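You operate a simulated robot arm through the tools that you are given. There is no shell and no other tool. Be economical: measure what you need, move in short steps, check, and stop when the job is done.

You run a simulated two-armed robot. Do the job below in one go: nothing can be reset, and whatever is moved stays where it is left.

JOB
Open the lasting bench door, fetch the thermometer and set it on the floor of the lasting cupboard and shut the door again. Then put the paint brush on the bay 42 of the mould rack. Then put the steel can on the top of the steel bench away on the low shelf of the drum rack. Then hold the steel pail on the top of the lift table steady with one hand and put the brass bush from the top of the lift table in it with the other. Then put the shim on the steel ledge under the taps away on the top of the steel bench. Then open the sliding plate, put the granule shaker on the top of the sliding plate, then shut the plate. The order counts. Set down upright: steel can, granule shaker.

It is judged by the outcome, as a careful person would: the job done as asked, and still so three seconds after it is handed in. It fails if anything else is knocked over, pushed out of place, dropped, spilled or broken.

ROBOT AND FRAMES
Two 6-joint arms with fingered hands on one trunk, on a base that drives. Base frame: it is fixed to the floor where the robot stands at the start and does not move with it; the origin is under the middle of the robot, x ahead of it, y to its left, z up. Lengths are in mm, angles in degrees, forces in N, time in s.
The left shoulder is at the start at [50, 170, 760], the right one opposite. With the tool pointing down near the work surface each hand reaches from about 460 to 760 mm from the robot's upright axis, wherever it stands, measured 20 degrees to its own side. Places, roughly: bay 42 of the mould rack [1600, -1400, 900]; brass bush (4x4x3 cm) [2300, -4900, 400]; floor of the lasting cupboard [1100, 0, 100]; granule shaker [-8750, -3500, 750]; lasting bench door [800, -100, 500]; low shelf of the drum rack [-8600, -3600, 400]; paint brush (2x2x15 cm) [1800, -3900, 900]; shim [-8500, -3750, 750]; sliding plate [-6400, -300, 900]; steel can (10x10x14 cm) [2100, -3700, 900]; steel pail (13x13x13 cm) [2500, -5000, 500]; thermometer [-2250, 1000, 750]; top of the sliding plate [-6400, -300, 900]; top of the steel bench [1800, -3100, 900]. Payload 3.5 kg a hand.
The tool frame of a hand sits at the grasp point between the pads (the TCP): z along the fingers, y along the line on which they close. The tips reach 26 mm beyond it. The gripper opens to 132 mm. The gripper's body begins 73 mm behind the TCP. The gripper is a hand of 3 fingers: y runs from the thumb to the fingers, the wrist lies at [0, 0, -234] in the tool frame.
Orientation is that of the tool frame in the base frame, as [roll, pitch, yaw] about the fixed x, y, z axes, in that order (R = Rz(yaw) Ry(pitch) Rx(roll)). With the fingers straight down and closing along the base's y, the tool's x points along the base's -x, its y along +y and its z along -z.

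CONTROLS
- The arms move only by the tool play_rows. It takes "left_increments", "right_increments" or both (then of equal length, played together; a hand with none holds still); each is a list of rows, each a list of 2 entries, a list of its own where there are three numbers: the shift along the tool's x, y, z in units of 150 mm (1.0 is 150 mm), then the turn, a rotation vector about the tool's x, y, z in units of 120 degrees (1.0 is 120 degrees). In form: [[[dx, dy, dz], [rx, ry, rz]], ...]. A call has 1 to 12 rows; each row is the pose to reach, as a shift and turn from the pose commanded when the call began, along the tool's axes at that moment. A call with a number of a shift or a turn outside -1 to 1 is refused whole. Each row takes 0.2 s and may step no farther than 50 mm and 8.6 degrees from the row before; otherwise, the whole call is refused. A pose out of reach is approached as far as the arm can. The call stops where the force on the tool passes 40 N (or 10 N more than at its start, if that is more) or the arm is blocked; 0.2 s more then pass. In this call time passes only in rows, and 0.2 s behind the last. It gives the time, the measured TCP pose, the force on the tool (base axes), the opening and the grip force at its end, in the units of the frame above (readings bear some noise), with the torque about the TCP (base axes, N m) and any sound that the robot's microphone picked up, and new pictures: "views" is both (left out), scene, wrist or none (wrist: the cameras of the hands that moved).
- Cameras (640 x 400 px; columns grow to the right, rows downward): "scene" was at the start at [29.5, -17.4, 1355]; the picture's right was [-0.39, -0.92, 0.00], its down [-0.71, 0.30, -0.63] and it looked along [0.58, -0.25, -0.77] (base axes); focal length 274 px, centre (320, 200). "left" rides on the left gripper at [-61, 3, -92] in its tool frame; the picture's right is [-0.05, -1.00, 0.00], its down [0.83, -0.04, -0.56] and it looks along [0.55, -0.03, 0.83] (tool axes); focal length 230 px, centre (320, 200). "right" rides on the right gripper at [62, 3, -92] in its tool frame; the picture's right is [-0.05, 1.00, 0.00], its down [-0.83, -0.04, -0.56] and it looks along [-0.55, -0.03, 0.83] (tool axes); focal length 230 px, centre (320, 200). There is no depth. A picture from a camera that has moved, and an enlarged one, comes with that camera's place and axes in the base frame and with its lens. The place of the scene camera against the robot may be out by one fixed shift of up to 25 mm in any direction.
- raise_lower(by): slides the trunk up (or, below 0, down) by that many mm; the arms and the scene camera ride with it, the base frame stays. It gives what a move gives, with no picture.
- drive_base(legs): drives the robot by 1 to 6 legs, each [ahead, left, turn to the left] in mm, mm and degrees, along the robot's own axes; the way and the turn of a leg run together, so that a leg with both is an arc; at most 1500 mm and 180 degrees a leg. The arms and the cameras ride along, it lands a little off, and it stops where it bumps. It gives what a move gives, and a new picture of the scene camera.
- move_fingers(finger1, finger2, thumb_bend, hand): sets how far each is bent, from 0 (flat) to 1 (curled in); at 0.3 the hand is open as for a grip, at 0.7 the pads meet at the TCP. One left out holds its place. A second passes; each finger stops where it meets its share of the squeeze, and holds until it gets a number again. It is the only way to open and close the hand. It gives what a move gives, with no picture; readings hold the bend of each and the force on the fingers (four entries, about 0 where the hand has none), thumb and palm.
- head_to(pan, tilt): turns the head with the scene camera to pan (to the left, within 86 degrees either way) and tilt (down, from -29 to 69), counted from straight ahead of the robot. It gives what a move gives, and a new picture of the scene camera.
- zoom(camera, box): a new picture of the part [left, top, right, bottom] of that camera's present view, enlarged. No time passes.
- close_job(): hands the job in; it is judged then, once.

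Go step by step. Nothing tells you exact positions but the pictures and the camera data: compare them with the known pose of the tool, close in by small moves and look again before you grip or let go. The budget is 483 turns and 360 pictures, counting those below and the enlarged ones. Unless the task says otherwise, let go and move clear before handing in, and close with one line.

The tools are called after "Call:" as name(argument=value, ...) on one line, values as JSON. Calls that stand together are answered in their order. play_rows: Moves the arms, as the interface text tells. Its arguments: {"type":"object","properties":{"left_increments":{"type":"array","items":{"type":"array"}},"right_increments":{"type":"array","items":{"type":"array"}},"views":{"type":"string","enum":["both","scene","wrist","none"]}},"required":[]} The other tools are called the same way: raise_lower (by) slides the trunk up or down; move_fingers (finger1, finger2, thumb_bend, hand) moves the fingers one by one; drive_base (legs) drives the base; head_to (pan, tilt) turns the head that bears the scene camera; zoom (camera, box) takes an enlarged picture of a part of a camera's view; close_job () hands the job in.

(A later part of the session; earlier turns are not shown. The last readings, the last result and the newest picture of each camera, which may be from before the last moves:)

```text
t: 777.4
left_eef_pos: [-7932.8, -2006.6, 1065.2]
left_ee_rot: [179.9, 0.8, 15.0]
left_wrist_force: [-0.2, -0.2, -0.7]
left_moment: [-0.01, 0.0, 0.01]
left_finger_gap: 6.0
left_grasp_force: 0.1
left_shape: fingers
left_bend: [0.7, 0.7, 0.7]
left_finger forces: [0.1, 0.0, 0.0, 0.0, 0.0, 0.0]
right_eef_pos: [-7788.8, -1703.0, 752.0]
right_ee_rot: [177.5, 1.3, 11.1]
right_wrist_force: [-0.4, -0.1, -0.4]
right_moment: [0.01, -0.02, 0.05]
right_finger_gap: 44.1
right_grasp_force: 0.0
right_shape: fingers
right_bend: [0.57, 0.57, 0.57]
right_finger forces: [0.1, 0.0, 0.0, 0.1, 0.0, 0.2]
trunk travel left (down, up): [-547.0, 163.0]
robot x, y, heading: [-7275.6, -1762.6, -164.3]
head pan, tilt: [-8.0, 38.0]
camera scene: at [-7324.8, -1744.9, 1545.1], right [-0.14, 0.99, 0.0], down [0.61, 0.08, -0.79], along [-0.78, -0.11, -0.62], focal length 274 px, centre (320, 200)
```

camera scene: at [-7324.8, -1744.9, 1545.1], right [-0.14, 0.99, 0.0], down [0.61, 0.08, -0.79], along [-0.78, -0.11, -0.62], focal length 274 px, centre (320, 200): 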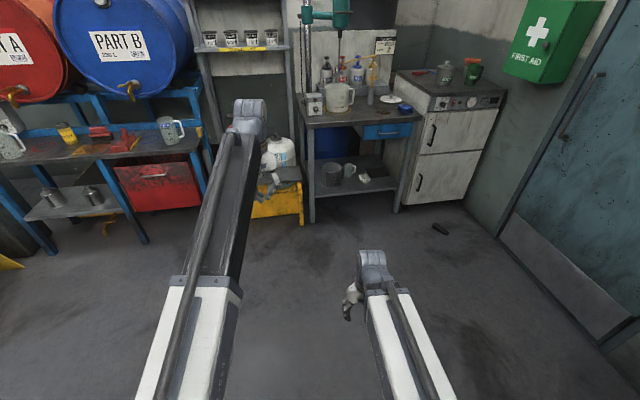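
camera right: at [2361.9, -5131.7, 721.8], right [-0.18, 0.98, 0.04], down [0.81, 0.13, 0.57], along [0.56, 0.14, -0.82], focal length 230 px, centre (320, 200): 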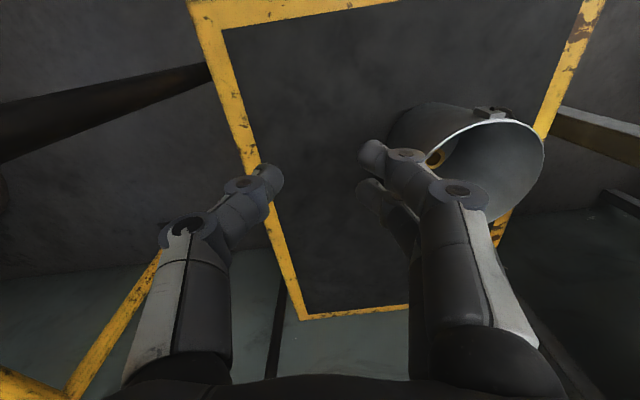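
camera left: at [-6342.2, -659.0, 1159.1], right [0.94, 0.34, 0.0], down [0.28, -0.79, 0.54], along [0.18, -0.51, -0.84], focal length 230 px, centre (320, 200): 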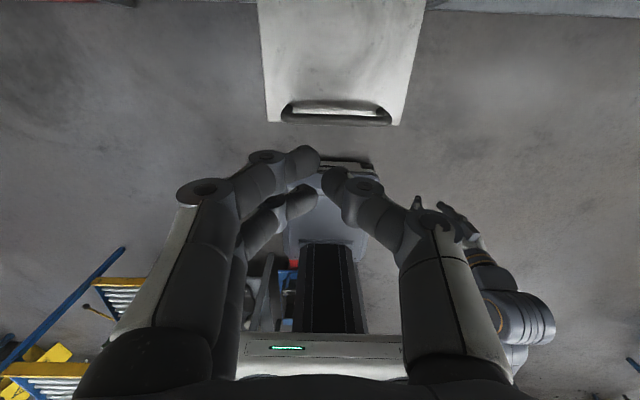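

Call:
drive_base(legs=[[0, 0, 1.9], [560, 0, 0], [0, 1140, 0]])

Call:
play_rows(left_increments=[[[0, 0, 0.1], [0, -0.068, 0]], [[0, 0, 0.2], [0, -0.136, 0]], [[0, 0, 0.35], [0, -0.204, 0]], [[0, 0, 0.5], [0, -0.272, 0]], [[0, 0, 0.65], [0, -0.34, 0]], [[0, 0, 0.8], [0, -0.408, 0]], [[0, 0, 0.9], [0, -0.476, 0]], [[0, 0, 1.0], [0, -0.54, 0]]])

Call:
move_fingers(hand="left", finger1=0.33, finger2=0.33, thumb_bend=0.33)

```text
t: 786.5
left_eef_pos: [-8123.7, -3302.0, 1065.0]
left_ee_rot: [179.9, 0.7, 16.8]
left_wrist_force: [0.1, -0.4, -0.1]
left_moment: [0.0, -0.01, 0.0]
left_finger_gap: 5.7
left_grasp_force: 0.0
left_shape: fingers
left_bend: [0.7, 0.7, 0.7]
left_finger forces: [0.0, 0.1, 0.2, 0.0, 0.0, 0.0]
right_eef_pos: [-7989.8, -2993.7, 752.6]
right_ee_rot: [177.5, 1.3, 12.9]
right_wrist_force: [-0.1, -0.3, 0.1]
right_moment: [-0.01, 0.0, 0.02]
right_finger_gap: 44.4
right_grasp_force: 0.0
right_shape: fingers
right_bend: [0.57, 0.57, 0.57]
right_finger forces: [0.1, 0.0, 0.1, 0.0, 0.0, 0.0]
trunk travel left (down, up): [-547.0, 163.0]
robot x, y, heading: [-7477.4, -3030.8, -162.2]
head pan, tilt: [-8.0, 38.0]
camera scene: at [-7524.9, -3021.7, 1545.1], right [-0.17, 0.99, 0.0], down [0.61, 0.1, -0.79], along [-0.78, -0.13, -0.62], focal length 274 px, centre (320, 200)
```

scene: 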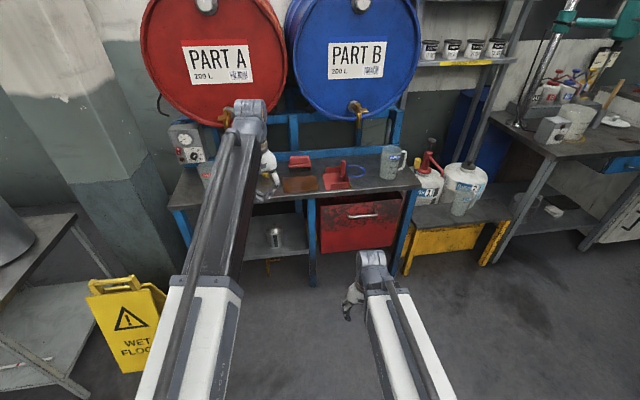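

```text
t: 788.3
left_eef_pos: [-8125.3, -3302.6, 916.3]
left_ee_rot: [179.8, 65.6, 16.4]
left_wrist_force: [-0.1, 0.3, 0.5]
left_moment: [0.04, 0.0, -0.02]
left_finger_gap: 6.1
left_grasp_force: 0.1
left_shape: fingers
left_bend: [0.7, 0.7, 0.7]
left_finger forces: [0.0, 0.1, 0.1, 0.0, 0.1, 0.0]
right_eef_pos: [-7989.9, -2994.1, 752.6]
right_ee_rot: [177.4, 1.3, 12.9]
right_wrist_force: [-0.1, -0.6, 0.3]
right_moment: [0.01, 0.01, 0.01]
right_finger_gap: 44.5
right_grasp_force: 0.1
right_shape: fingers
right_bend: [0.57, 0.57, 0.57]
right_finger forces: [0.0, 0.0, 0.0, 0.0, 0.1, 0.0]
trunk travel left (down, up): [-547.0, 163.0]
robot x, y, heading: [-7476.7, -3031.9, -162.5]
head pan, tilt: [-8.0, 38.0]
camera scene: at [-7524.9, -3021.6, 1545.1], right [-0.17, 0.99, 0.0], down [0.61, 0.1, -0.79], along [-0.78, -0.13, -0.62], focal length 274 px, centre (320, 200)
camera left: at [-8069.3, -3288.7, 1010.4], right [-0.31, 0.95, 0.05], down [0.8, 0.28, -0.53], along [-0.51, -0.13, -0.85], focal length 230 px, centre (320, 200)
```

scene: 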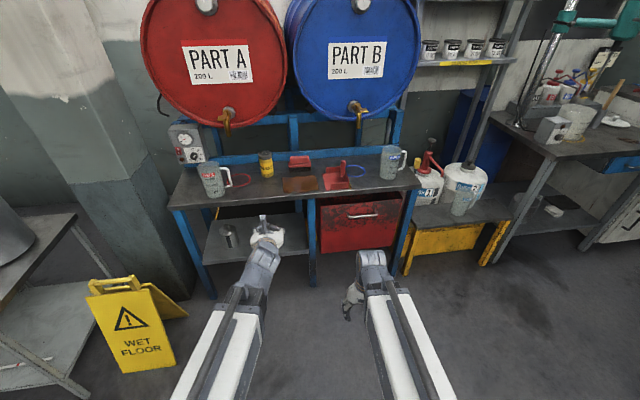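
left: 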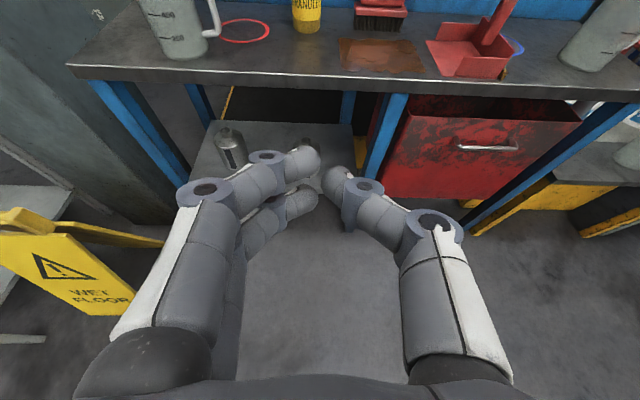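

```text
t: 789.3
left_eef_pos: [-8125.2, -3302.5, 915.9]
left_ee_rot: [179.7, 65.6, 16.5]
left_wrist_force: [-1.0, -0.3, -0.6]
left_moment: [0.0, 0.0, -0.02]
left_finger_gap: 124.1
left_grasp_force: 0.0
left_shape: fingers
left_bend: [0.33, 0.33, 0.33]
left_finger forces: [0.0, 0.1, 0.0, 0.0, 0.0, 0.0]
right_eef_pos: [-7990.5, -2993.6, 753.0]
right_ee_rot: [177.5, 1.3, 13.0]
right_wrist_force: [-0.4, 0.4, -0.2]
right_moment: [0.02, -0.01, 0.01]
right_finger_gap: 44.2
right_grasp_force: 0.1
right_shape: fingers
right_bend: [0.57, 0.57, 0.57]
right_finger forces: [0.1, 0.0, 0.1, 0.0, 0.1, 0.1]
trunk travel left (down, up): [-547.0, 163.0]
robot x, y, heading: [-7474.0, -3032.6, -162.1]
head pan, tilt: [-8.0, 38.0]
```

The shaker is straight ahead. Lower the hand to its mid-height and drive in.

Call:
play_rows(left_increments=[[[0.25, 0.1, 0.12], [0, 0, 0]], [[0.52, 0.2, 0.235], [0, 0, 0]]], views="none")

Call:
drive_base(legs=[[380, 0, 0]])

Call:
zoom(camera="left", box=[0, 0, 640, 400])

```text
t: 789.9
left_eef_pos: [-8116.8, -3331.5, 829.2]
left_ee_rot: [179.9, 65.6, 16.6]
left_wrist_force: [-0.6, 0.0, -0.4]
left_moment: [0.01, 0.02, -0.01]
left_finger_gap: 124.3
left_grasp_force: 0.0
left_shape: fingers
left_bend: [0.33, 0.33, 0.33]
left_finger forces: [0.1, 0.0, 0.0, 0.0, 0.0, 0.0]
right_eef_pos: [-7990.5, -2994.8, 752.6]
right_ee_rot: [177.5, 1.3, 12.9]
right_wrist_force: [-0.5, -0.7, 0.5]
right_moment: [-0.04, 0.01, 0.0]
right_finger_gap: 44.5
right_grasp_force: 0.1
right_shape: fingers
right_bend: [0.57, 0.57, 0.57]
right_finger forces: [0.0, 0.1, 0.0, 0.0, 0.0, 0.1]
trunk travel left (down, up): [-547.0, 163.0]
robot x, y, heading: [-7477.3, -3033.1, -162.6]
head pan, tilt: [-8.0, 38.0]
```

```text
t: 792.3
left_eef_pos: [-8483.8, -3444.8, 828.0]
left_ee_rot: [179.7, 65.6, 16.4]
left_wrist_force: [-0.7, 0.2, -0.1]
left_moment: [-0.03, 0.0, -0.02]
left_finger_gap: 124.5
left_grasp_force: 0.1
left_shape: fingers
left_bend: [0.33, 0.33, 0.33]
left_finger forces: [0.0, 0.1, 0.0, 0.0, 0.0, 0.0]
right_eef_pos: [-8355.3, -3109.1, 752.6]
right_ee_rot: [177.5, 1.3, 12.8]
right_wrist_force: [-0.3, -0.2, -0.2]
right_moment: [-0.01, 0.02, -0.05]
right_finger_gap: 44.4
right_grasp_force: 0.0
right_shape: fingers
right_bend: [0.57, 0.57, 0.57]
right_finger forces: [0.0, 0.0, 0.0, 0.0, 0.1, 0.1]
trunk travel left (down, up): [-547.0, 163.0]
robot x, y, heading: [-7843.1, -3149.8, -162.7]
head pan, tilt: [-8.0, 38.0]
camera scene: at [-7890.4, -3137.5, 1545.1], right [-0.17, 0.99, 0.0], down [0.61, 0.1, -0.79], along [-0.78, -0.13, -0.62], focal length 274 px, centre (320, 200)
```

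scene: 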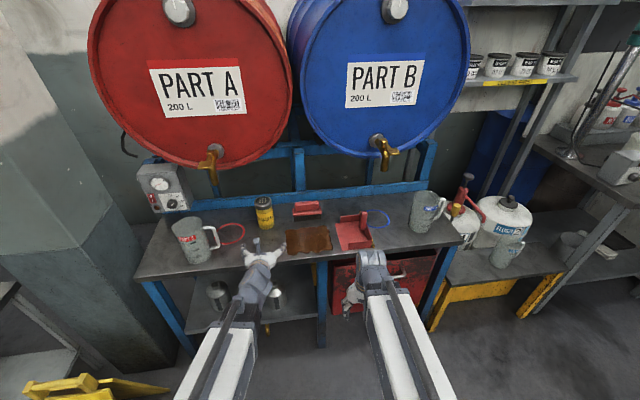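

```text
1.00 times, centred on (320, 200) of left (not enlarged: the box is as wide or as high as the picture)
camera zoom: at [-8427.0, -3432.1, 923.2], right [-0.31, 0.95, 0.04], down [0.8, 0.28, -0.53], along [-0.51, -0.13, -0.85], focal length 230 px, centre (320, 200)
```

zoom: 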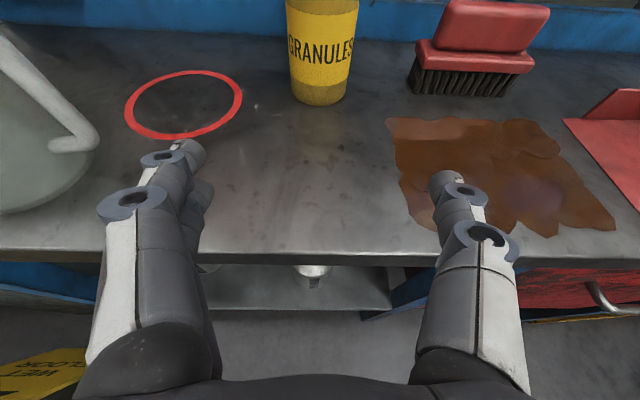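

Perfectly in line. Drive 100 mm and reach 80 mm.

Call:
drive_base(legs=[[95, 0, 0]])

Call:
play_rows(left_increments=[[[-0.11, 0, 0.24], [0, 0, 0]], [[-0.22, 0, 0.48], [0, 0, 0]]], views="wrist")

```text
t: 793.5
left_eef_pos: [-8574.4, -3473.8, 829.1]
left_ee_rot: [179.7, 65.5, 16.6]
left_wrist_force: [-0.3, -0.8, -0.4]
left_moment: [-0.06, -0.03, 0.04]
left_finger_gap: 124.2
left_grasp_force: 0.1
left_shape: fingers
left_bend: [0.33, 0.33, 0.33]
left_finger forces: [0.0, 0.0, 0.0, 0.0, 0.1, 0.0]
right_eef_pos: [-8446.3, -3138.5, 752.6]
right_ee_rot: [177.6, 1.4, 12.9]
right_wrist_force: [-0.2, 0.2, -0.8]
right_moment: [0.02, -0.02, 0.01]
right_finger_gap: 44.3
right_grasp_force: 0.1
right_shape: fingers
right_bend: [0.57, 0.57, 0.57]
right_finger forces: [0.1, 0.1, 0.0, 0.0, 0.0, 0.0]
trunk travel left (down, up): [-547.0, 163.0]
robot x, y, heading: [-7931.9, -3178.1, -162.4]
head pan, tilt: [-8.0, 38.0]
camera scene: at [-7981.8, -3166.5, 1545.1], right [-0.17, 0.99, 0.0], down [0.61, 0.1, -0.79], along [-0.78, -0.13, -0.62], focal length 274 px, centre (320, 200)
```

scene: 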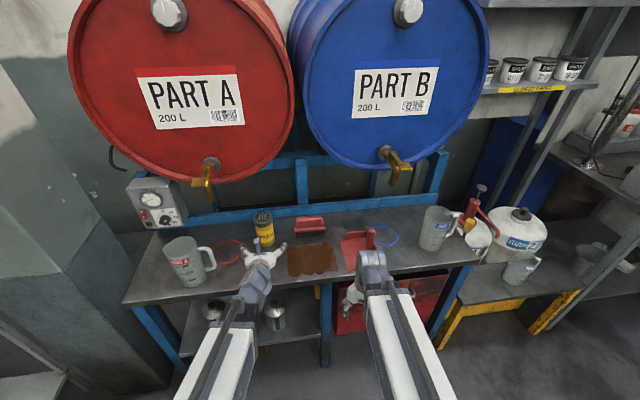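

```text
t: 794.1
left_eef_pos: [-8650.0, -3498.1, 827.0]
left_ee_rot: [179.6, 65.4, 16.5]
left_wrist_force: [0.0, 0.3, -0.1]
left_moment: [0.01, -0.02, 0.0]
left_finger_gap: 124.2
left_grasp_force: 0.1
left_shape: fingers
left_bend: [0.33, 0.33, 0.33]
left_finger forces: [0.1, 0.0, 0.0, 0.1, 0.0, 0.0]
right_eef_pos: [-8447.8, -3139.7, 751.2]
right_ee_rot: [177.5, 1.3, 13.0]
right_wrist_force: [0.1, 0.2, 0.1]
right_moment: [0.0, -0.02, 0.0]
right_finger_gap: 44.4
right_grasp_force: 0.1
right_shape: fingers
right_bend: [0.57, 0.57, 0.57]
right_finger forces: [0.1, 0.0, 0.0, 0.0, 0.0, 0.0]
trunk travel left (down, up): [-547.0, 163.0]
robot x, y, heading: [-7931.5, -3174.5, -162.5]
head pan, tilt: [-8.0, 38.0]
camera left: at [-8593.5, -3485.8, 921.7], right [-0.31, 0.95, 0.04], down [0.8, 0.29, -0.53], along [-0.51, -0.13, -0.85], focal length 230 px, centre (320, 200)
```

left: 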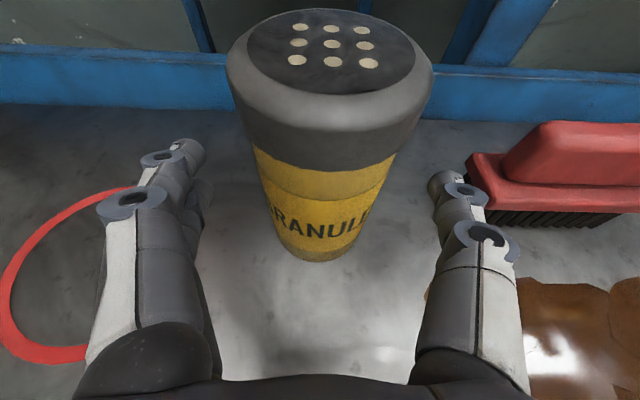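

Call:
play_rows(left_increments=[[[-0.06, -0.015, 0.13], [0, 0, 0]]], views="none")

Call:
move_fingers(hand="left", finger1=0.62, finger2=0.62, thumb_bend=0.62)

Call:
zoom(camera="left", box=[0, 0, 640, 400])

```text
t: 794.5
left_eef_pos: [-8670.9, -3503.1, 830.0]
left_ee_rot: [179.7, 65.5, 16.6]
left_wrist_force: [-0.9, -0.1, -0.5]
left_moment: [0.0, 0.01, -0.03]
left_finger_gap: 124.4
left_grasp_force: 0.0
left_shape: fingers
left_bend: [0.33, 0.33, 0.33]
left_finger forces: [0.0, 0.1, 0.0, 0.0, 0.0, 0.0]
right_eef_pos: [-8446.0, -3139.1, 751.6]
right_ee_rot: [177.5, 1.3, 12.8]
right_wrist_force: [0.6, 0.2, 0.5]
right_moment: [-0.01, 0.02, -0.01]
right_finger_gap: 44.4
right_grasp_force: 0.0
right_shape: fingers
right_bend: [0.57, 0.57, 0.57]
right_finger forces: [0.1, 0.1, 0.0, 0.0, 0.0, 0.1]
trunk travel left (down, up): [-547.0, 163.0]
robot x, y, heading: [-7935.5, -3177.6, -162.3]
head pan, tilt: [-8.0, 38.0]
```

```text
t: 795.5
left_eef_pos: [-8670.7, -3502.5, 829.3]
left_ee_rot: [179.7, 65.6, 16.5]
left_wrist_force: [-0.7, -0.9, 1.2]
left_moment: [-0.07, 0.04, -0.02]
left_finger_gap: 46.2
left_grasp_force: 11.2
left_shape: fingers
left_bend: [0.58, 0.54, 0.59]
left_finger forces: [4.5, 6.3, 0.0, 0.0, 10.6, 0.1]
right_eef_pos: [-8446.9, -3139.3, 752.6]
right_ee_rot: [177.6, 1.3, 12.9]
right_wrist_force: [-0.2, 0.5, 0.0]
right_moment: [0.0, -0.01, -0.01]
right_finger_gap: 44.3
right_grasp_force: 0.1
right_shape: fingers
right_bend: [0.57, 0.57, 0.57]
right_finger forces: [0.0, 0.0, 0.0, 0.0, 0.1, 0.0]
trunk travel left (down, up): [-547.0, 163.0]
robot x, y, heading: [-7936.8, -3177.4, -162.5]
head pan, tilt: [-8.0, 38.0]
```

```text
1.00 times, centred on (320, 200) of left (not enlarged: the box is as wide or as high as the picture)
camera zoom: at [-8615.1, -3490.1, 923.5], right [-0.31, 0.95, 0.04], down [0.8, 0.29, -0.53], along [-0.51, -0.13, -0.85], focal length 230 px, centre (320, 200)
```

zoom: 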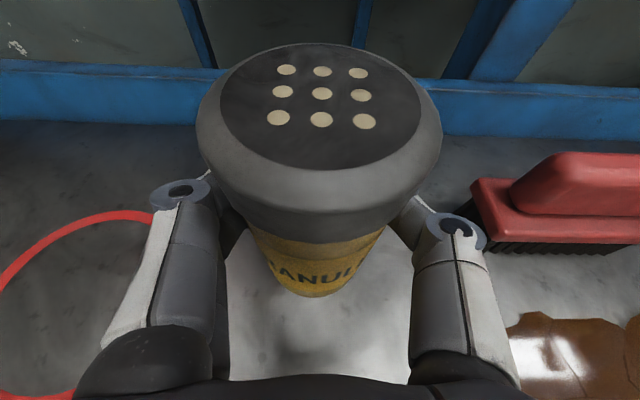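

Gripped. Tighten and lift.

Call:
move_fingers(hand="left", finger1=0.68, finger2=0.68, thumb_bend=0.68)

Call:
play_rows(left_increments=[[[-0.12, 0, -0.055], [0, 0, 0]], [[-0.25, 0, -0.115], [0, 0, 0]], [[-0.37, 0, -0.17], [0, 0, 0]]], views="wrist")

```text
t: 796.5
left_eef_pos: [-8671.3, -3504.6, 828.4]
left_ee_rot: [179.7, 65.5, 16.5]
left_wrist_force: [-0.6, -0.8, 0.7]
left_moment: [-0.07, -0.02, -0.03]
left_finger_gap: 44.7
left_grasp_force: 20.0
left_shape: fingers
left_bend: [0.6, 0.55, 0.62]
left_finger forces: [9.7, 10.6, 0.0, 0.0, 19.7, 0.1]
right_eef_pos: [-8447.2, -3138.9, 752.4]
right_ee_rot: [177.6, 1.3, 13.0]
right_wrist_force: [0.4, 0.1, -1.2]
right_moment: [0.01, 0.01, -0.04]
right_finger_gap: 44.4
right_grasp_force: 0.0
right_shape: fingers
right_bend: [0.57, 0.57, 0.57]
right_finger forces: [0.1, 0.0, 0.0, 0.1, 0.0, 0.0]
trunk travel left (down, up): [-547.0, 163.0]
robot x, y, heading: [-7934.5, -3176.4, -162.5]
head pan, tilt: [-8.0, 38.0]
```

```text
t: 797.3
left_eef_pos: [-8669.7, -3502.8, 889.6]
left_ee_rot: [179.6, 65.6, 16.4]
left_wrist_force: [0.5, -0.7, -3.6]
left_moment: [0.02, -0.03, -0.02]
left_finger_gap: 44.4
left_grasp_force: 19.7
left_shape: fingers
left_bend: [0.6, 0.55, 0.62]
left_finger forces: [9.4, 10.2, 0.0, 0.0, 19.9, 0.1]
right_eef_pos: [-8446.5, -3139.2, 751.9]
right_ee_rot: [177.5, 1.4, 12.9]
right_wrist_force: [0.7, -0.2, 0.6]
right_moment: [0.03, -0.01, -0.02]
right_finger_gap: 44.6
right_grasp_force: 0.1
right_shape: fingers
right_bend: [0.57, 0.57, 0.57]
right_finger forces: [0.0, 0.0, 0.1, 0.0, 0.0, 0.1]
trunk travel left (down, up): [-547.0, 163.0]
robot x, y, heading: [-7930.7, -3176.3, -162.3]
head pan, tilt: [-8.0, 38.0]
camera left: at [-8613.7, -3489.3, 983.8], right [-0.31, 0.95, 0.04], down [0.8, 0.29, -0.53], along [-0.51, -0.13, -0.85], focal length 230 px, centre (320, 200)
```

left: 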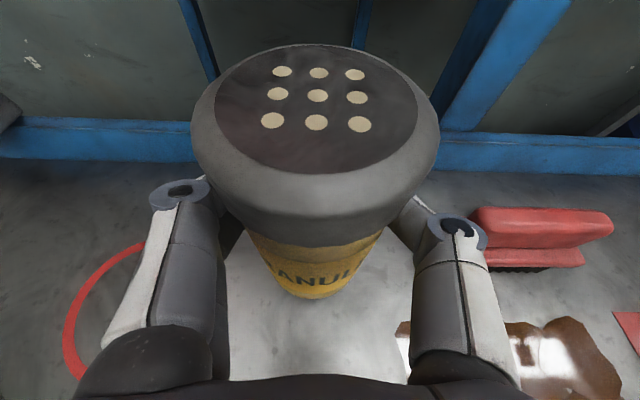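

The shaker is lifted upright. Raise the trunk, back out and return to the sliding plate.

Call:
raise_lower(by=60)

Call:
drive_base(legs=[[-430, 0, 0], [0, -1180, 0], [0, 0, -90]])

Call:
raise_lower(by=100)

```text
t: 798.3
left_eef_pos: [-8669.3, -3502.8, 947.9]
left_ee_rot: [179.7, 65.5, 16.5]
left_wrist_force: [0.3, -0.1, -3.6]
left_moment: [0.02, 0.02, 0.01]
left_finger_gap: 44.5
left_grasp_force: 19.7
left_shape: fingers
left_bend: [0.6, 0.55, 0.62]
left_finger forces: [9.5, 10.3, 0.0, 0.0, 19.9, 0.0]
right_eef_pos: [-8446.6, -3139.1, 812.4]
right_ee_rot: [177.5, 1.3, 12.9]
right_wrist_force: [-0.3, -0.7, 0.5]
right_moment: [-0.01, 0.01, 0.03]
right_finger_gap: 44.5
right_grasp_force: 0.1
right_shape: fingers
right_bend: [0.57, 0.57, 0.57]
right_finger forces: [0.0, 0.0, 0.0, 0.0, 0.0, 0.0]
trunk travel left (down, up): [-607.0, 103.0]
robot x, y, heading: [-7932.6, -3178.4, -162.3]
head pan, tilt: [-8.0, 38.0]
```

```text
t: 810.3
left_eef_pos: [-8214.0, -1184.6, 949.8]
left_ee_rot: [179.7, 65.4, -73.0]
left_wrist_force: [-0.5, 0.3, -4.1]
left_moment: [0.03, -0.01, 0.0]
left_finger_gap: 44.1
left_grasp_force: 19.6
left_shape: fingers
left_bend: [0.6, 0.55, 0.62]
left_finger forces: [9.1, 10.2, 0.0, 0.0, 19.5, 0.0]
right_eef_pos: [-7848.4, -1405.2, 812.7]
right_ee_rot: [177.5, 1.3, -76.6]
right_wrist_force: [-0.7, -0.7, -0.5]
right_moment: [0.01, -0.04, -0.01]
right_finger_gap: 44.1
right_grasp_force: 0.1
right_shape: fingers
right_bend: [0.57, 0.57, 0.57]
right_finger forces: [0.0, 0.0, 0.0, 0.0, 0.0, 0.0]
trunk travel left (down, up): [-607.0, 103.0]
robot x, y, heading: [-7881.7, -1914.6, 108.2]
head pan, tilt: [-8.0, 38.0]
camera scene: at [-7885.5, -1858.3, 1605.1], right [0.98, 0.18, 0.0], down [0.11, -0.61, -0.79], along [-0.14, 0.78, -0.62], focal length 274 px, centre (320, 200)
```

scene: 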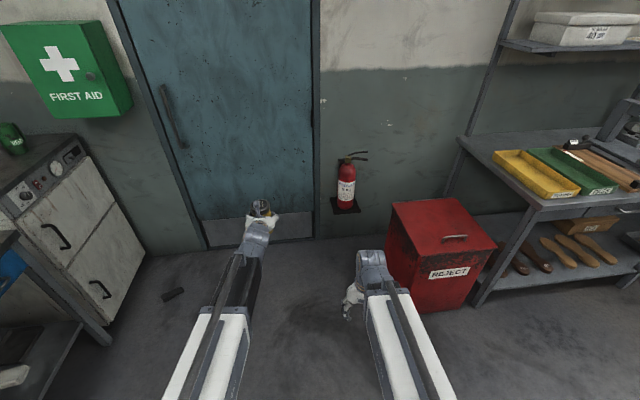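

```text
t: 811.6
left_eef_pos: [-8215.0, -1186.0, 1050.0]
left_ee_rot: [179.8, 65.4, -73.0]
left_wrist_force: [-0.1, -0.3, -4.3]
left_moment: [0.0, -0.02, -0.02]
left_finger_gap: 44.2
left_grasp_force: 19.2
left_shape: fingers
left_bend: [0.6, 0.55, 0.62]
left_finger forces: [9.0, 10.1, 0.0, 0.1, 19.4, 0.0]
right_eef_pos: [-7848.3, -1404.9, 912.0]
right_ee_rot: [177.5, 1.3, -76.6]
right_wrist_force: [-0.1, 0.3, -0.2]
right_moment: [-0.02, -0.01, 0.0]
right_finger_gap: 44.3
right_grasp_force: 0.1
right_shape: fingers
right_bend: [0.57, 0.57, 0.57]
right_finger forces: [0.0, 0.0, 0.0, 0.1, 0.1, 0.1]
trunk travel left (down, up): [-707.0, 3.0]
robot x, y, heading: [-7879.7, -1919.3, 108.2]
head pan, tilt: [-8.0, 38.0]
```

Call:
drive_base(legs=[[0, -1400, -0.6], [0, -480, 0]])

Call:
zoom(camera="left", box=[0, 0, 640, 400])

```text
t: 821.1
left_eef_pos: [-6373.9, -614.6, 1049.6]
left_ee_rot: [179.6, 65.4, -74.7]
left_wrist_force: [-0.9, 0.8, -3.1]
left_moment: [0.04, -0.03, 0.01]
left_finger_gap: 43.9
left_grasp_force: 19.7
left_shape: fingers
left_bend: [0.6, 0.55, 0.62]
left_finger forces: [8.8, 10.2, 0.1, 0.1, 19.5, 0.1]
right_eef_pos: [-6015.9, -845.6, 912.2]
right_ee_rot: [177.6, 1.3, -78.4]
right_wrist_force: [0.6, 0.8, 0.4]
right_moment: [0.02, 0.02, -0.03]
right_finger_gap: 44.1
right_grasp_force: 0.0
right_shape: fingers
right_bend: [0.57, 0.57, 0.57]
right_finger forces: [0.0, 0.0, 0.0, 0.0, 0.0, 0.0]
trunk travel left (down, up): [-707.0, 3.0]
robot x, y, heading: [-6060.4, -1360.8, 106.7]
head pan, tilt: [-8.0, 38.0]
camera scene: at [-6064.5, -1296.8, 1705.1], right [0.99, 0.15, 0.0], down [0.09, -0.61, -0.79], along [-0.12, 0.78, -0.62], focal length 274 px, centre (320, 200)
```

scene: 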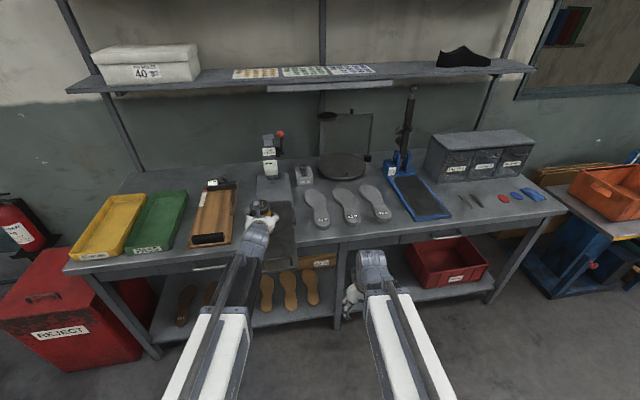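

```text
1.00 times, centred on (320, 200) of left (not enlarged: the box is as wide or as high as the picture)
camera zoom: at [-6361.3, -672.1, 1143.9], right [0.96, 0.29, 0.04], down [0.27, -0.81, -0.53], along [-0.12, 0.52, -0.85], focal length 230 px, centre (320, 200)
```

zoom: 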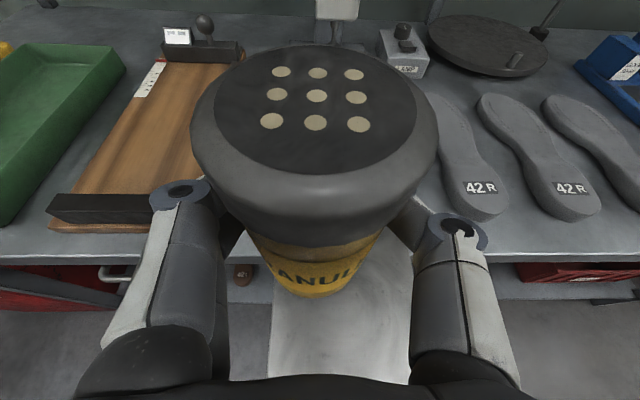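

Over the open plate; shift right 30 mm to its middle and lower.

Call:
play_rows(left_increments=[[[0.03, -0.1, -0.06], [0, 0, 0]], [[0.03, -0.2, -0.06], [0, 0, 0]], [[0.13, -0.2, -0.015], [0, 0, 0]], [[0.23, -0.2, 0.03], [0, 0, 0]], [[0.33, -0.2, 0.08], [0, 0, 0]]], views="wrist")

```text
t: 822.3
left_eef_pos: [-6341.6, -615.7, 998.5]
left_ee_rot: [179.7, 65.6, -74.7]
left_wrist_force: [-0.1, 0.2, -3.0]
left_moment: [0.0, -0.02, -0.01]
left_finger_gap: 44.1
left_grasp_force: 19.2
left_shape: fingers
left_bend: [0.6, 0.55, 0.62]
left_finger forces: [8.9, 10.3, 0.1, 0.1, 19.5, 0.0]
right_eef_pos: [-6015.0, -844.8, 910.7]
right_ee_rot: [177.5, 1.3, -78.2]
right_wrist_force: [0.4, -0.1, 0.0]
right_moment: [-0.02, 0.02, 0.02]
right_finger_gap: 44.2
right_grasp_force: 0.0
right_shape: fingers
right_bend: [0.57, 0.57, 0.57]
right_finger forces: [0.0, 0.0, 0.0, 0.1, 0.0, 0.0]
trunk travel left (down, up): [-707.0, 3.0]
robot x, y, heading: [-6064.5, -1356.9, 106.8]
head pan, tilt: [-8.0, 38.0]
camera left: at [-6329.7, -673.5, 1093.5], right [0.96, 0.29, 0.04], down [0.27, -0.81, -0.53], along [-0.12, 0.52, -0.85], focal length 230 px, centre (320, 200)
```

left: 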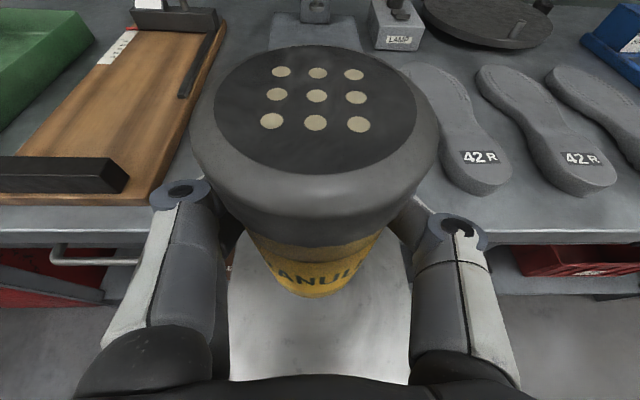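

Centred over the plate. Lower in small steps to contact.

Call:
play_rows(left_increments=[[[0.03, 0, 0.014], [0, 0, 0]], [[0.06, 0, 0.028], [0, 0, 0]], [[0.09, 0, 0.041], [0, 0, 0]], [[0.12, 0, 0.055], [0, 0, 0]], [[0.15, 0, 0.069], [0, 0, 0]]], views="none")

```text
t: 823.5
left_eef_pos: [-6342.0, -615.3, 975.2]
left_ee_rot: [179.8, 65.5, -74.6]
left_wrist_force: [0.5, 0.4, -2.9]
left_moment: [-0.01, -0.01, 0.0]
left_finger_gap: 44.0
left_grasp_force: 19.2
left_shape: fingers
left_bend: [0.6, 0.55, 0.62]
left_finger forces: [8.9, 10.2, 0.0, 0.0, 19.4, 0.0]
right_eef_pos: [-6014.7, -845.3, 912.8]
right_ee_rot: [177.5, 1.2, -78.3]
right_wrist_force: [1.3, -0.2, 0.6]
right_moment: [0.03, 0.01, 0.01]
right_finger_gap: 44.2
right_grasp_force: 0.1
right_shape: fingers
right_bend: [0.57, 0.57, 0.57]
right_finger forces: [0.0, 0.1, 0.0, 0.1, 0.0, 0.0]
trunk travel left (down, up): [-707.0, 3.0]
robot x, y, heading: [-6063.1, -1363.1, 106.4]
head pan, tilt: [-8.0, 38.0]
```

Call:
play_rows(left_increments=[[[0.025, 0, 0.011], [0, 0, 0]], [[0.05, 0, 0.023], [0, 0, 0]], [[0.075, 0, 0.034], [0, 0, 0]], [[0.1, 0, 0.045], [0, 0, 0]], [[0.125, 0, 0.057], [0, 0, 0]], [[0.15, 0, 0.068], [0, 0, 0]]], views="wrist")

```text
t: 824.9
left_eef_pos: [-6342.3, -615.6, 952.2]
left_ee_rot: [179.8, 65.7, -74.6]
left_wrist_force: [-2.9, 8.0, 23.5]
left_moment: [0.08, 0.15, -0.03]
left_finger_gap: 40.8
left_grasp_force: 20.4
left_shape: fingers
left_bend: [0.62, 0.58, 0.63]
left_finger forces: [9.6, 11.2, 0.0, 0.1, 19.5, 0.0]
right_eef_pos: [-6014.4, -845.4, 913.3]
right_ee_rot: [177.4, 1.4, -78.3]
right_wrist_force: [0.1, -0.6, -0.2]
right_moment: [-0.03, 0.03, 0.01]
right_finger_gap: 44.2
right_grasp_force: 0.1
right_shape: fingers
right_bend: [0.57, 0.57, 0.57]
right_finger forces: [0.1, 0.0, 0.0, 0.0, 0.1, 0.0]
trunk travel left (down, up): [-707.0, 3.0]
robot x, y, heading: [-6063.1, -1357.5, 106.4]
head pan, tilt: [-8.0, 38.0]
camera left: at [-6329.4, -674.4, 1046.3], right [0.96, 0.29, 0.05], down [0.27, -0.8, -0.53], along [-0.12, 0.52, -0.85], focal length 230 px, centre (320, 200)
```

left: 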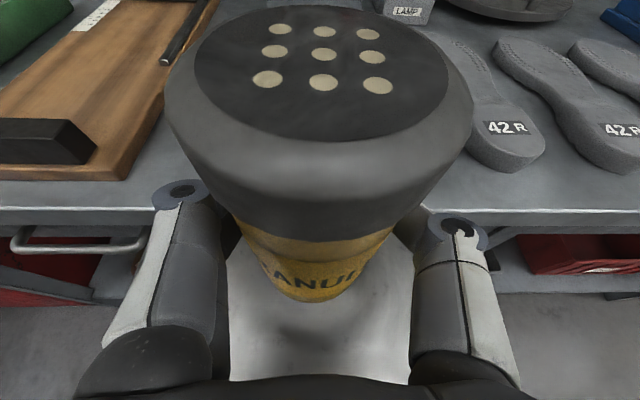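

It rests on the plate. Ease up and release.

Call:
play_rows(left_increments=[[[-0.03, 0, -0.014], [0, 0, 0]]], views="none")

Call:
move_fingers(hand="left", finger1=0.4, finger2=0.4, thumb_bend=0.4)

Call:
zoom(camera="left", box=[0, 0, 640, 400])

```text
t: 825.3
left_eef_pos: [-6341.6, -617.2, 953.2]
left_ee_rot: [179.5, 65.4, -74.6]
left_wrist_force: [-1.0, 4.6, 6.1]
left_moment: [0.09, 0.05, -0.05]
left_finger_gap: 40.8
left_grasp_force: 18.9
left_shape: fingers
left_bend: [0.62, 0.58, 0.63]
left_finger forces: [8.6, 10.6, 0.0, 0.0, 19.5, 0.1]
right_eef_pos: [-6014.4, -846.0, 912.2]
right_ee_rot: [177.5, 1.3, -78.4]
right_wrist_force: [-0.2, -0.3, 0.2]
right_moment: [0.0, 0.0, 0.04]
right_finger_gap: 44.4
right_grasp_force: 0.1
right_shape: fingers
right_bend: [0.57, 0.57, 0.57]
right_finger forces: [0.0, 0.1, 0.0, 0.1, 0.0, 0.0]
trunk travel left (down, up): [-707.0, 3.0]
robot x, y, heading: [-6063.3, -1356.7, 106.7]
head pan, tilt: [-8.0, 38.0]
```

```text
t: 826.3
left_eef_pos: [-6341.5, -615.8, 953.8]
left_ee_rot: [179.7, 65.5, -74.7]
left_wrist_force: [-0.9, -0.5, -0.6]
left_moment: [-0.02, 0.03, -0.02]
left_finger_gap: 100.9
left_grasp_force: 0.1
left_shape: fingers
left_bend: [0.4, 0.4, 0.4]
left_finger forces: [0.1, 0.0, 0.0, 0.0, 0.0, 0.0]
right_eef_pos: [-6015.0, -846.0, 911.3]
right_ee_rot: [177.5, 1.4, -78.3]
right_wrist_force: [-0.3, 0.2, 0.2]
right_moment: [-0.03, -0.04, -0.02]
right_finger_gap: 44.4
right_grasp_force: 0.0
right_shape: fingers
right_bend: [0.57, 0.57, 0.57]
right_finger forces: [0.1, 0.1, 0.1, 0.1, 0.0, 0.1]
trunk travel left (down, up): [-707.0, 3.0]
robot x, y, heading: [-6060.0, -1357.3, 106.4]
head pan, tilt: [-8.0, 38.0]
```

```text
1.00 times, centred on (320, 200) of left (not enlarged: the box is as wide or as high as the picture)
camera zoom: at [-6329.8, -673.4, 1049.1], right [0.96, 0.29, 0.04], down [0.27, -0.81, -0.53], along [-0.12, 0.52, -0.85], focal length 230 px, centre (320, 200)
```

zoom: 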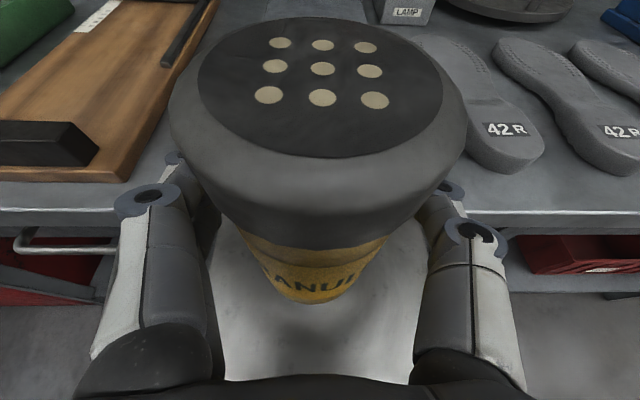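

Released and standing. Withdraw back and up, then look.

Call:
play_rows(left_increments=[[[-0.04, 0, -0.25], [0, 0, 0]], [[-0.08, 0, -0.5], [0, 0, 0]], [[-0.12, 0, -0.75], [0, 0, 0]], [[-0.2, 0, -0.97], [0, 0, 0]]], views="wrist")

```text
t: 827.3
left_eef_pos: [-6309.1, -730.4, 1044.5]
left_ee_rot: [179.7, 65.7, -74.7]
left_wrist_force: [0.1, -1.0, 0.3]
left_moment: [0.04, 0.0, -0.01]
left_finger_gap: 100.8
left_grasp_force: 0.0
left_shape: fingers
left_bend: [0.4, 0.4, 0.4]
left_finger forces: [0.0, 0.0, 0.0, 0.0, 0.0, 0.0]
right_eef_pos: [-6015.2, -846.3, 912.8]
right_ee_rot: [177.5, 1.3, -78.2]
right_wrist_force: [0.3, -0.3, 0.3]
right_moment: [0.03, -0.01, 0.0]
right_finger_gap: 44.3
right_grasp_force: 0.1
right_shape: fingers
right_bend: [0.57, 0.57, 0.57]
right_finger forces: [0.1, 0.0, 0.1, 0.0, 0.0, 0.0]
trunk travel left (down, up): [-707.0, 3.0]
robot x, y, heading: [-6065.5, -1357.1, 106.4]
head pan, tilt: [-8.0, 38.0]
camera left: at [-6297.2, -789.0, 1137.7], right [0.96, 0.29, 0.04], down [0.27, -0.81, -0.53], along [-0.12, 0.52, -0.85], focal length 230 px, centre (320, 200)
```

left: 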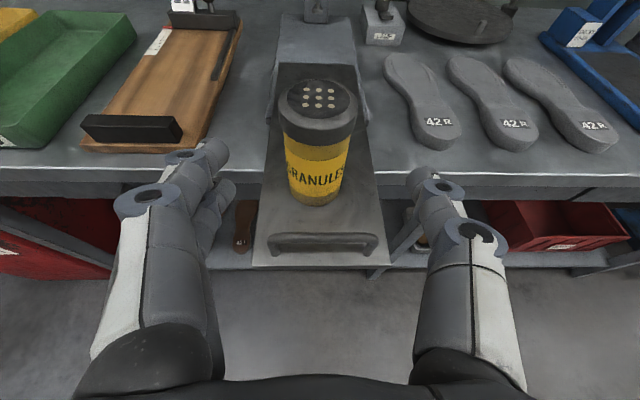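

The shaker stands near the handle on the open plate. Close the fist, lower it in front of the handle, then push the plate shut slowly with the arm.

Call:
move_fingers(hand="left", finger1=0.7, finger2=0.7, thumb_bend=0.7)

Call:
play_rows(left_increments=[[[0.11, 0, -0.243], [0, 0, 0]], [[0.3225, 0, -0.147], [0, 0, 0]], [[0.535, 0, -0.05], [0, 0, 0]], [[0.74, 0, 0.04], [0, 0, 0]]], views="wrist")

```text
t: 828.3
left_eef_pos: [-6308.9, -731.7, 1042.4]
left_ee_rot: [179.6, 65.5, -74.6]
left_wrist_force: [0.0, 0.5, -0.1]
left_moment: [0.02, -0.01, 0.01]
left_finger_gap: 6.1
left_grasp_force: 0.1
left_shape: fingers
left_bend: [0.7, 0.7, 0.7]
left_finger forces: [0.0, 0.1, 0.0, 0.0, 0.0, 0.0]
right_eef_pos: [-6014.4, -845.3, 911.2]
right_ee_rot: [177.5, 1.3, -78.3]
right_wrist_force: [0.0, 0.2, -0.2]
right_moment: [-0.03, -0.01, 0.0]
right_finger_gap: 44.4
right_grasp_force: 0.1
right_shape: fingers
right_bend: [0.57, 0.57, 0.57]
right_finger forces: [0.0, 0.1, 0.1, 0.0, 0.1, 0.1]
trunk travel left (down, up): [-707.0, 3.0]
robot x, y, heading: [-6062.6, -1356.2, 106.4]
head pan, tilt: [-8.0, 38.0]
```

```text
t: 829.3
left_eef_pos: [-6303.3, -762.7, 956.7]
left_ee_rot: [179.6, 64.7, -74.9]
left_wrist_force: [0.0, 0.3, 0.7]
left_moment: [-0.01, 0.0, 0.01]
left_finger_gap: 5.8
left_grasp_force: 0.0
left_shape: fingers
left_bend: [0.7, 0.7, 0.7]
left_finger forces: [0.0, 0.0, 0.0, 0.1, 0.0, 0.0]
left hand out of reach, approached as far as the arm can: row 1, 2, 3, 4
right_eef_pos: [-6014.4, -845.3, 912.4]
right_ee_rot: [177.4, 1.3, -78.4]
right_wrist_force: [-0.6, 1.1, 1.3]
right_moment: [-0.02, 0.04, -0.02]
right_finger_gap: 44.4
right_grasp_force: 0.1
right_shape: fingers
right_bend: [0.57, 0.57, 0.57]
right_finger forces: [0.1, 0.1, 0.0, 0.0, 0.0, 0.0]
trunk travel left (down, up): [-707.0, 3.0]
robot x, y, heading: [-6062.1, -1358.1, 106.6]
head pan, tilt: [-8.0, 38.0]
camera left: at [-6290.8, -820.0, 1051.2], right [0.96, 0.29, 0.04], down [0.27, -0.82, -0.51], along [-0.11, 0.5, -0.86], focal length 230 px, centre (320, 200)
```

left: 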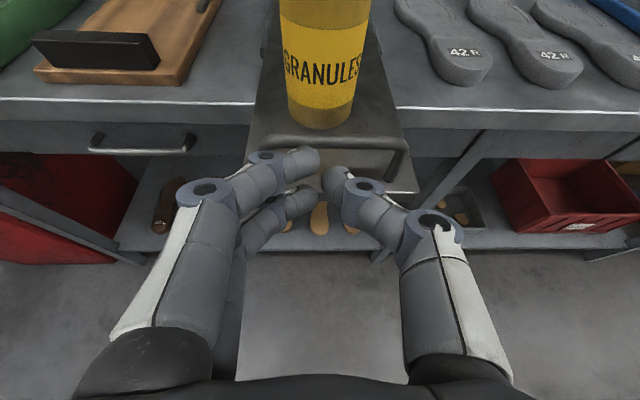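

Lower by 22 mm with the trunk, then push forward slowly.

Call:
raise_lower(by=-22)

Call:
play_rows(left_increments=[[[-0.022, -0.02, 0.0486], [0, 0, 0]], [[-0.044, -0.03, 0.097], [0, 0, 0]], [[-0.066, -0.03, 0.146], [0, 0, 0]], [[-0.088, -0.03, 0.194], [0, 0, 0]], [[-0.11, -0.03, 0.243], [0, 0, 0]], [[-0.132, -0.03, 0.292], [0, 0, 0]], [[-0.154, -0.03, 0.34], [0, 0, 0]], [[-0.176, -0.03, 0.389], [0, 0, 0]], [[-0.198, -0.03, 0.437], [0, 0, 0]], [[-0.22, -0.03, 0.486], [0, 0, 0]], [[-0.242, -0.03, 0.535], [0, 0, 0]], [[-0.264, -0.03, 0.583], [0, 0, 0]]], views="wrist")

```text
t: 830.0
left_eef_pos: [-6303.0, -762.8, 933.6]
left_ee_rot: [179.5, 64.6, -75.0]
left_wrist_force: [-0.2, 0.3, -0.3]
left_moment: [-0.05, 0.01, 0.01]
left_finger_gap: 6.1
left_grasp_force: 0.1
left_shape: fingers
left_bend: [0.7, 0.7, 0.7]
left_finger forces: [0.0, 0.0, 0.0, 0.0, 0.0, 0.0]
right_eef_pos: [-6014.2, -845.1, 890.0]
right_ee_rot: [177.5, 1.3, -78.3]
right_wrist_force: [0.2, 0.5, 0.6]
right_moment: [0.0, 0.0, 0.02]
right_finger_gap: 44.4
right_grasp_force: 0.1
right_shape: fingers
right_bend: [0.57, 0.57, 0.57]
right_finger forces: [0.0, 0.0, 0.0, 0.0, 0.0, 0.0]
trunk travel left (down, up): [-685.0, 25.0]
robot x, y, heading: [-6062.9, -1360.6, 106.5]
head pan, tilt: [-8.0, 38.0]
```

```text
t: 832.6
left_eef_pos: [-6323.2, -669.3, 932.8]
left_ee_rot: [179.5, 64.6, -75.0]
left_wrist_force: [-0.6, -0.6, 0.3]
left_moment: [-0.02, 0.01, -0.01]
left_finger_gap: 5.7
left_grasp_force: 0.1
left_shape: fingers
left_bend: [0.7, 0.7, 0.7]
left_finger forces: [0.2, 0.0, 0.1, 0.1, 0.0, 0.0]
right_eef_pos: [-6015.4, -846.0, 890.1]
right_ee_rot: [177.5, 1.3, -78.2]
right_wrist_force: [0.1, 0.5, -0.2]
right_moment: [0.07, 0.0, 0.0]
right_finger_gap: 44.5
right_grasp_force: 0.0
right_shape: fingers
right_bend: [0.57, 0.57, 0.57]
right_finger forces: [0.1, 0.1, 0.0, 0.1, 0.0, 0.0]
trunk travel left (down, up): [-685.0, 25.0]
robot x, y, heading: [-6064.5, -1358.2, 106.7]
head pan, tilt: [-8.0, 38.0]
camera left: at [-6311.3, -726.0, 1027.6], right [0.96, 0.29, 0.04], down [0.27, -0.82, -0.51], along [-0.11, 0.5, -0.86], focal length 230 px, centre (320, 200)
```

left: 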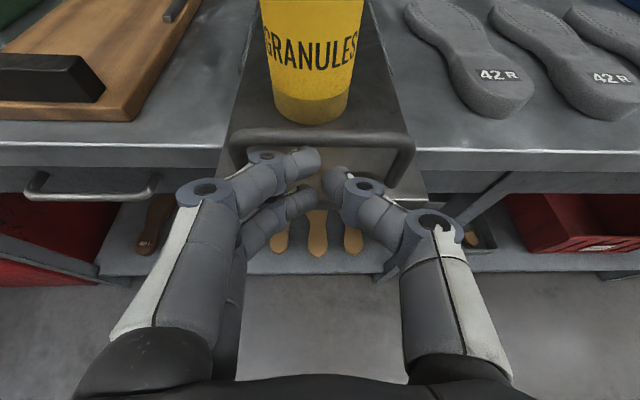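

The plate is sliding in and the shaker is steady. Continue.

Call:
play_rows(left_increments=[[[-0.022, 0, 0.0486], [0, 0, 0]], [[-0.044, 0, 0.097], [0, 0, 0]], [[-0.066, 0, 0.146], [0, 0, 0]], [[-0.088, 0, 0.194], [0, 0, 0]], [[-0.11, 0, 0.243], [0, 0, 0]], [[-0.132, 0, 0.292], [0, 0, 0]], [[-0.154, 0, 0.34], [0, 0, 0]], [[-0.176, 0, 0.389], [0, 0, 0]], [[-0.198, 0, 0.437], [0, 0, 0]], [[-0.22, 0, 0.486], [0, 0, 0]], [[-0.242, 0, 0.535], [0, 0, 0]], [[-0.264, 0, 0.583], [0, 0, 0]]], views="wrist")

```text
t: 835.2
left_eef_pos: [-6348.3, -577.2, 931.3]
left_ee_rot: [179.4, 64.6, -75.0]
left_wrist_force: [0.0, -0.3, -0.3]
left_moment: [-0.02, -0.02, 0.02]
left_finger_gap: 5.8
left_grasp_force: 0.0
left_shape: fingers
left_bend: [0.7, 0.7, 0.7]
left_finger forces: [0.0, 0.0, 0.0, 0.0, 0.1, 0.1]
right_eef_pos: [-6015.0, -845.4, 889.0]
right_ee_rot: [177.5, 1.3, -78.3]
right_wrist_force: [0.6, 0.1, -0.4]
right_moment: [0.02, 0.03, 0.04]
right_finger_gap: 44.3
right_grasp_force: 0.1
right_shape: fingers
right_bend: [0.57, 0.57, 0.57]
right_finger forces: [0.0, 0.0, 0.0, 0.1, 0.0, 0.1]
trunk travel left (down, up): [-685.0, 25.0]
robot x, y, heading: [-6065.0, -1354.1, 106.6]
head pan, tilt: [-8.0, 38.0]
camera left: at [-6337.3, -633.0, 1025.9], right [0.96, 0.29, 0.04], down [0.27, -0.82, -0.51], along [-0.11, 0.5, -0.86], focal length 230 px, centre (320, 200)
```

left: 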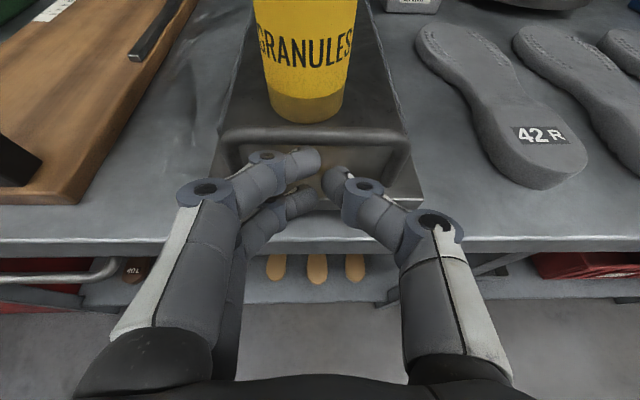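

Call:
play_rows(left_increments=[[[-0.022, 0, 0.0486], [0, 0, 0]], [[-0.044, 0, 0.097], [0, 0, 0]], [[-0.066, 0, 0.146], [0, 0, 0]], [[-0.088, 0, 0.194], [0, 0, 0]], [[-0.11, 0, 0.243], [0, 0, 0]], [[-0.126, 0, 0.28], [0, 0, 0]], [[-0.143, 0, 0.316], [0, 0, 0]], [[-0.16, 0, 0.352], [0, 0, 0]], [[-0.176, 0, 0.389], [0, 0, 0]], [[-0.192, 0, 0.425], [0, 0, 0]], [[-0.209, 0, 0.461], [0, 0, 0]], [[-0.225, 0, 0.498], [0, 0, 0]]], views="wrist")

```text
t: 836.6
left_eef_pos: [-6363.1, -539.6, 923.9]
left_ee_rot: [179.2, 63.9, -74.8]
left_wrist_force: [0.2, -2.9, -1.7]
left_moment: [-0.02, -0.05, 0.02]
left_finger_gap: 3.7
left_grasp_force: 1.6
left_shape: fingers
left_bend: [0.71, 0.7, 0.7]
left_finger forces: [3.3, 0.0, 0.0, 0.0, 0.0, 0.1]
right_eef_pos: [-6014.7, -844.5, 889.8]
right_ee_rot: [177.4, 1.3, -78.2]
right_wrist_force: [-0.1, 0.7, -0.6]
right_moment: [-0.01, 0.01, -0.02]
right_finger_gap: 44.1
right_grasp_force: 0.1
right_shape: fingers
right_bend: [0.57, 0.57, 0.57]
right_finger forces: [0.0, 0.0, 0.1, 0.0, 0.0, 0.0]
trunk travel left (down, up): [-685.0, 25.0]
robot x, y, heading: [-6060.2, -1358.2, 106.6]
head pan, tilt: [-8.0, 38.0]
stopped in row 6 (left hand): the force on the tool passed its limit at 43 N (the readings are from after the stop); the commanded pose is now the measured one
camera left: at [-6351.4, -594.1, 1019.3], right [0.95, 0.3, 0.04], down [0.28, -0.82, -0.5], along [-0.11, 0.49, -0.86], focal length 230 px, centre (320, 200)
```

left: 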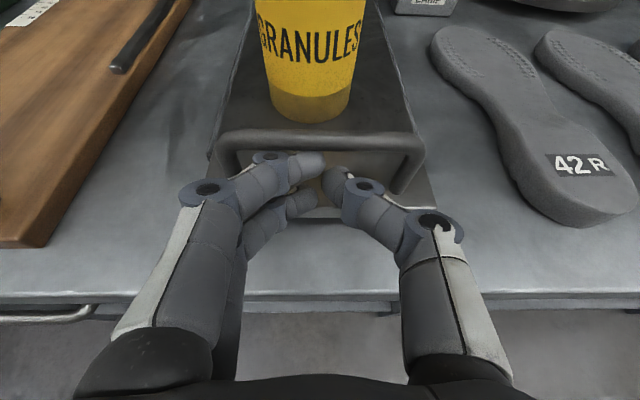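

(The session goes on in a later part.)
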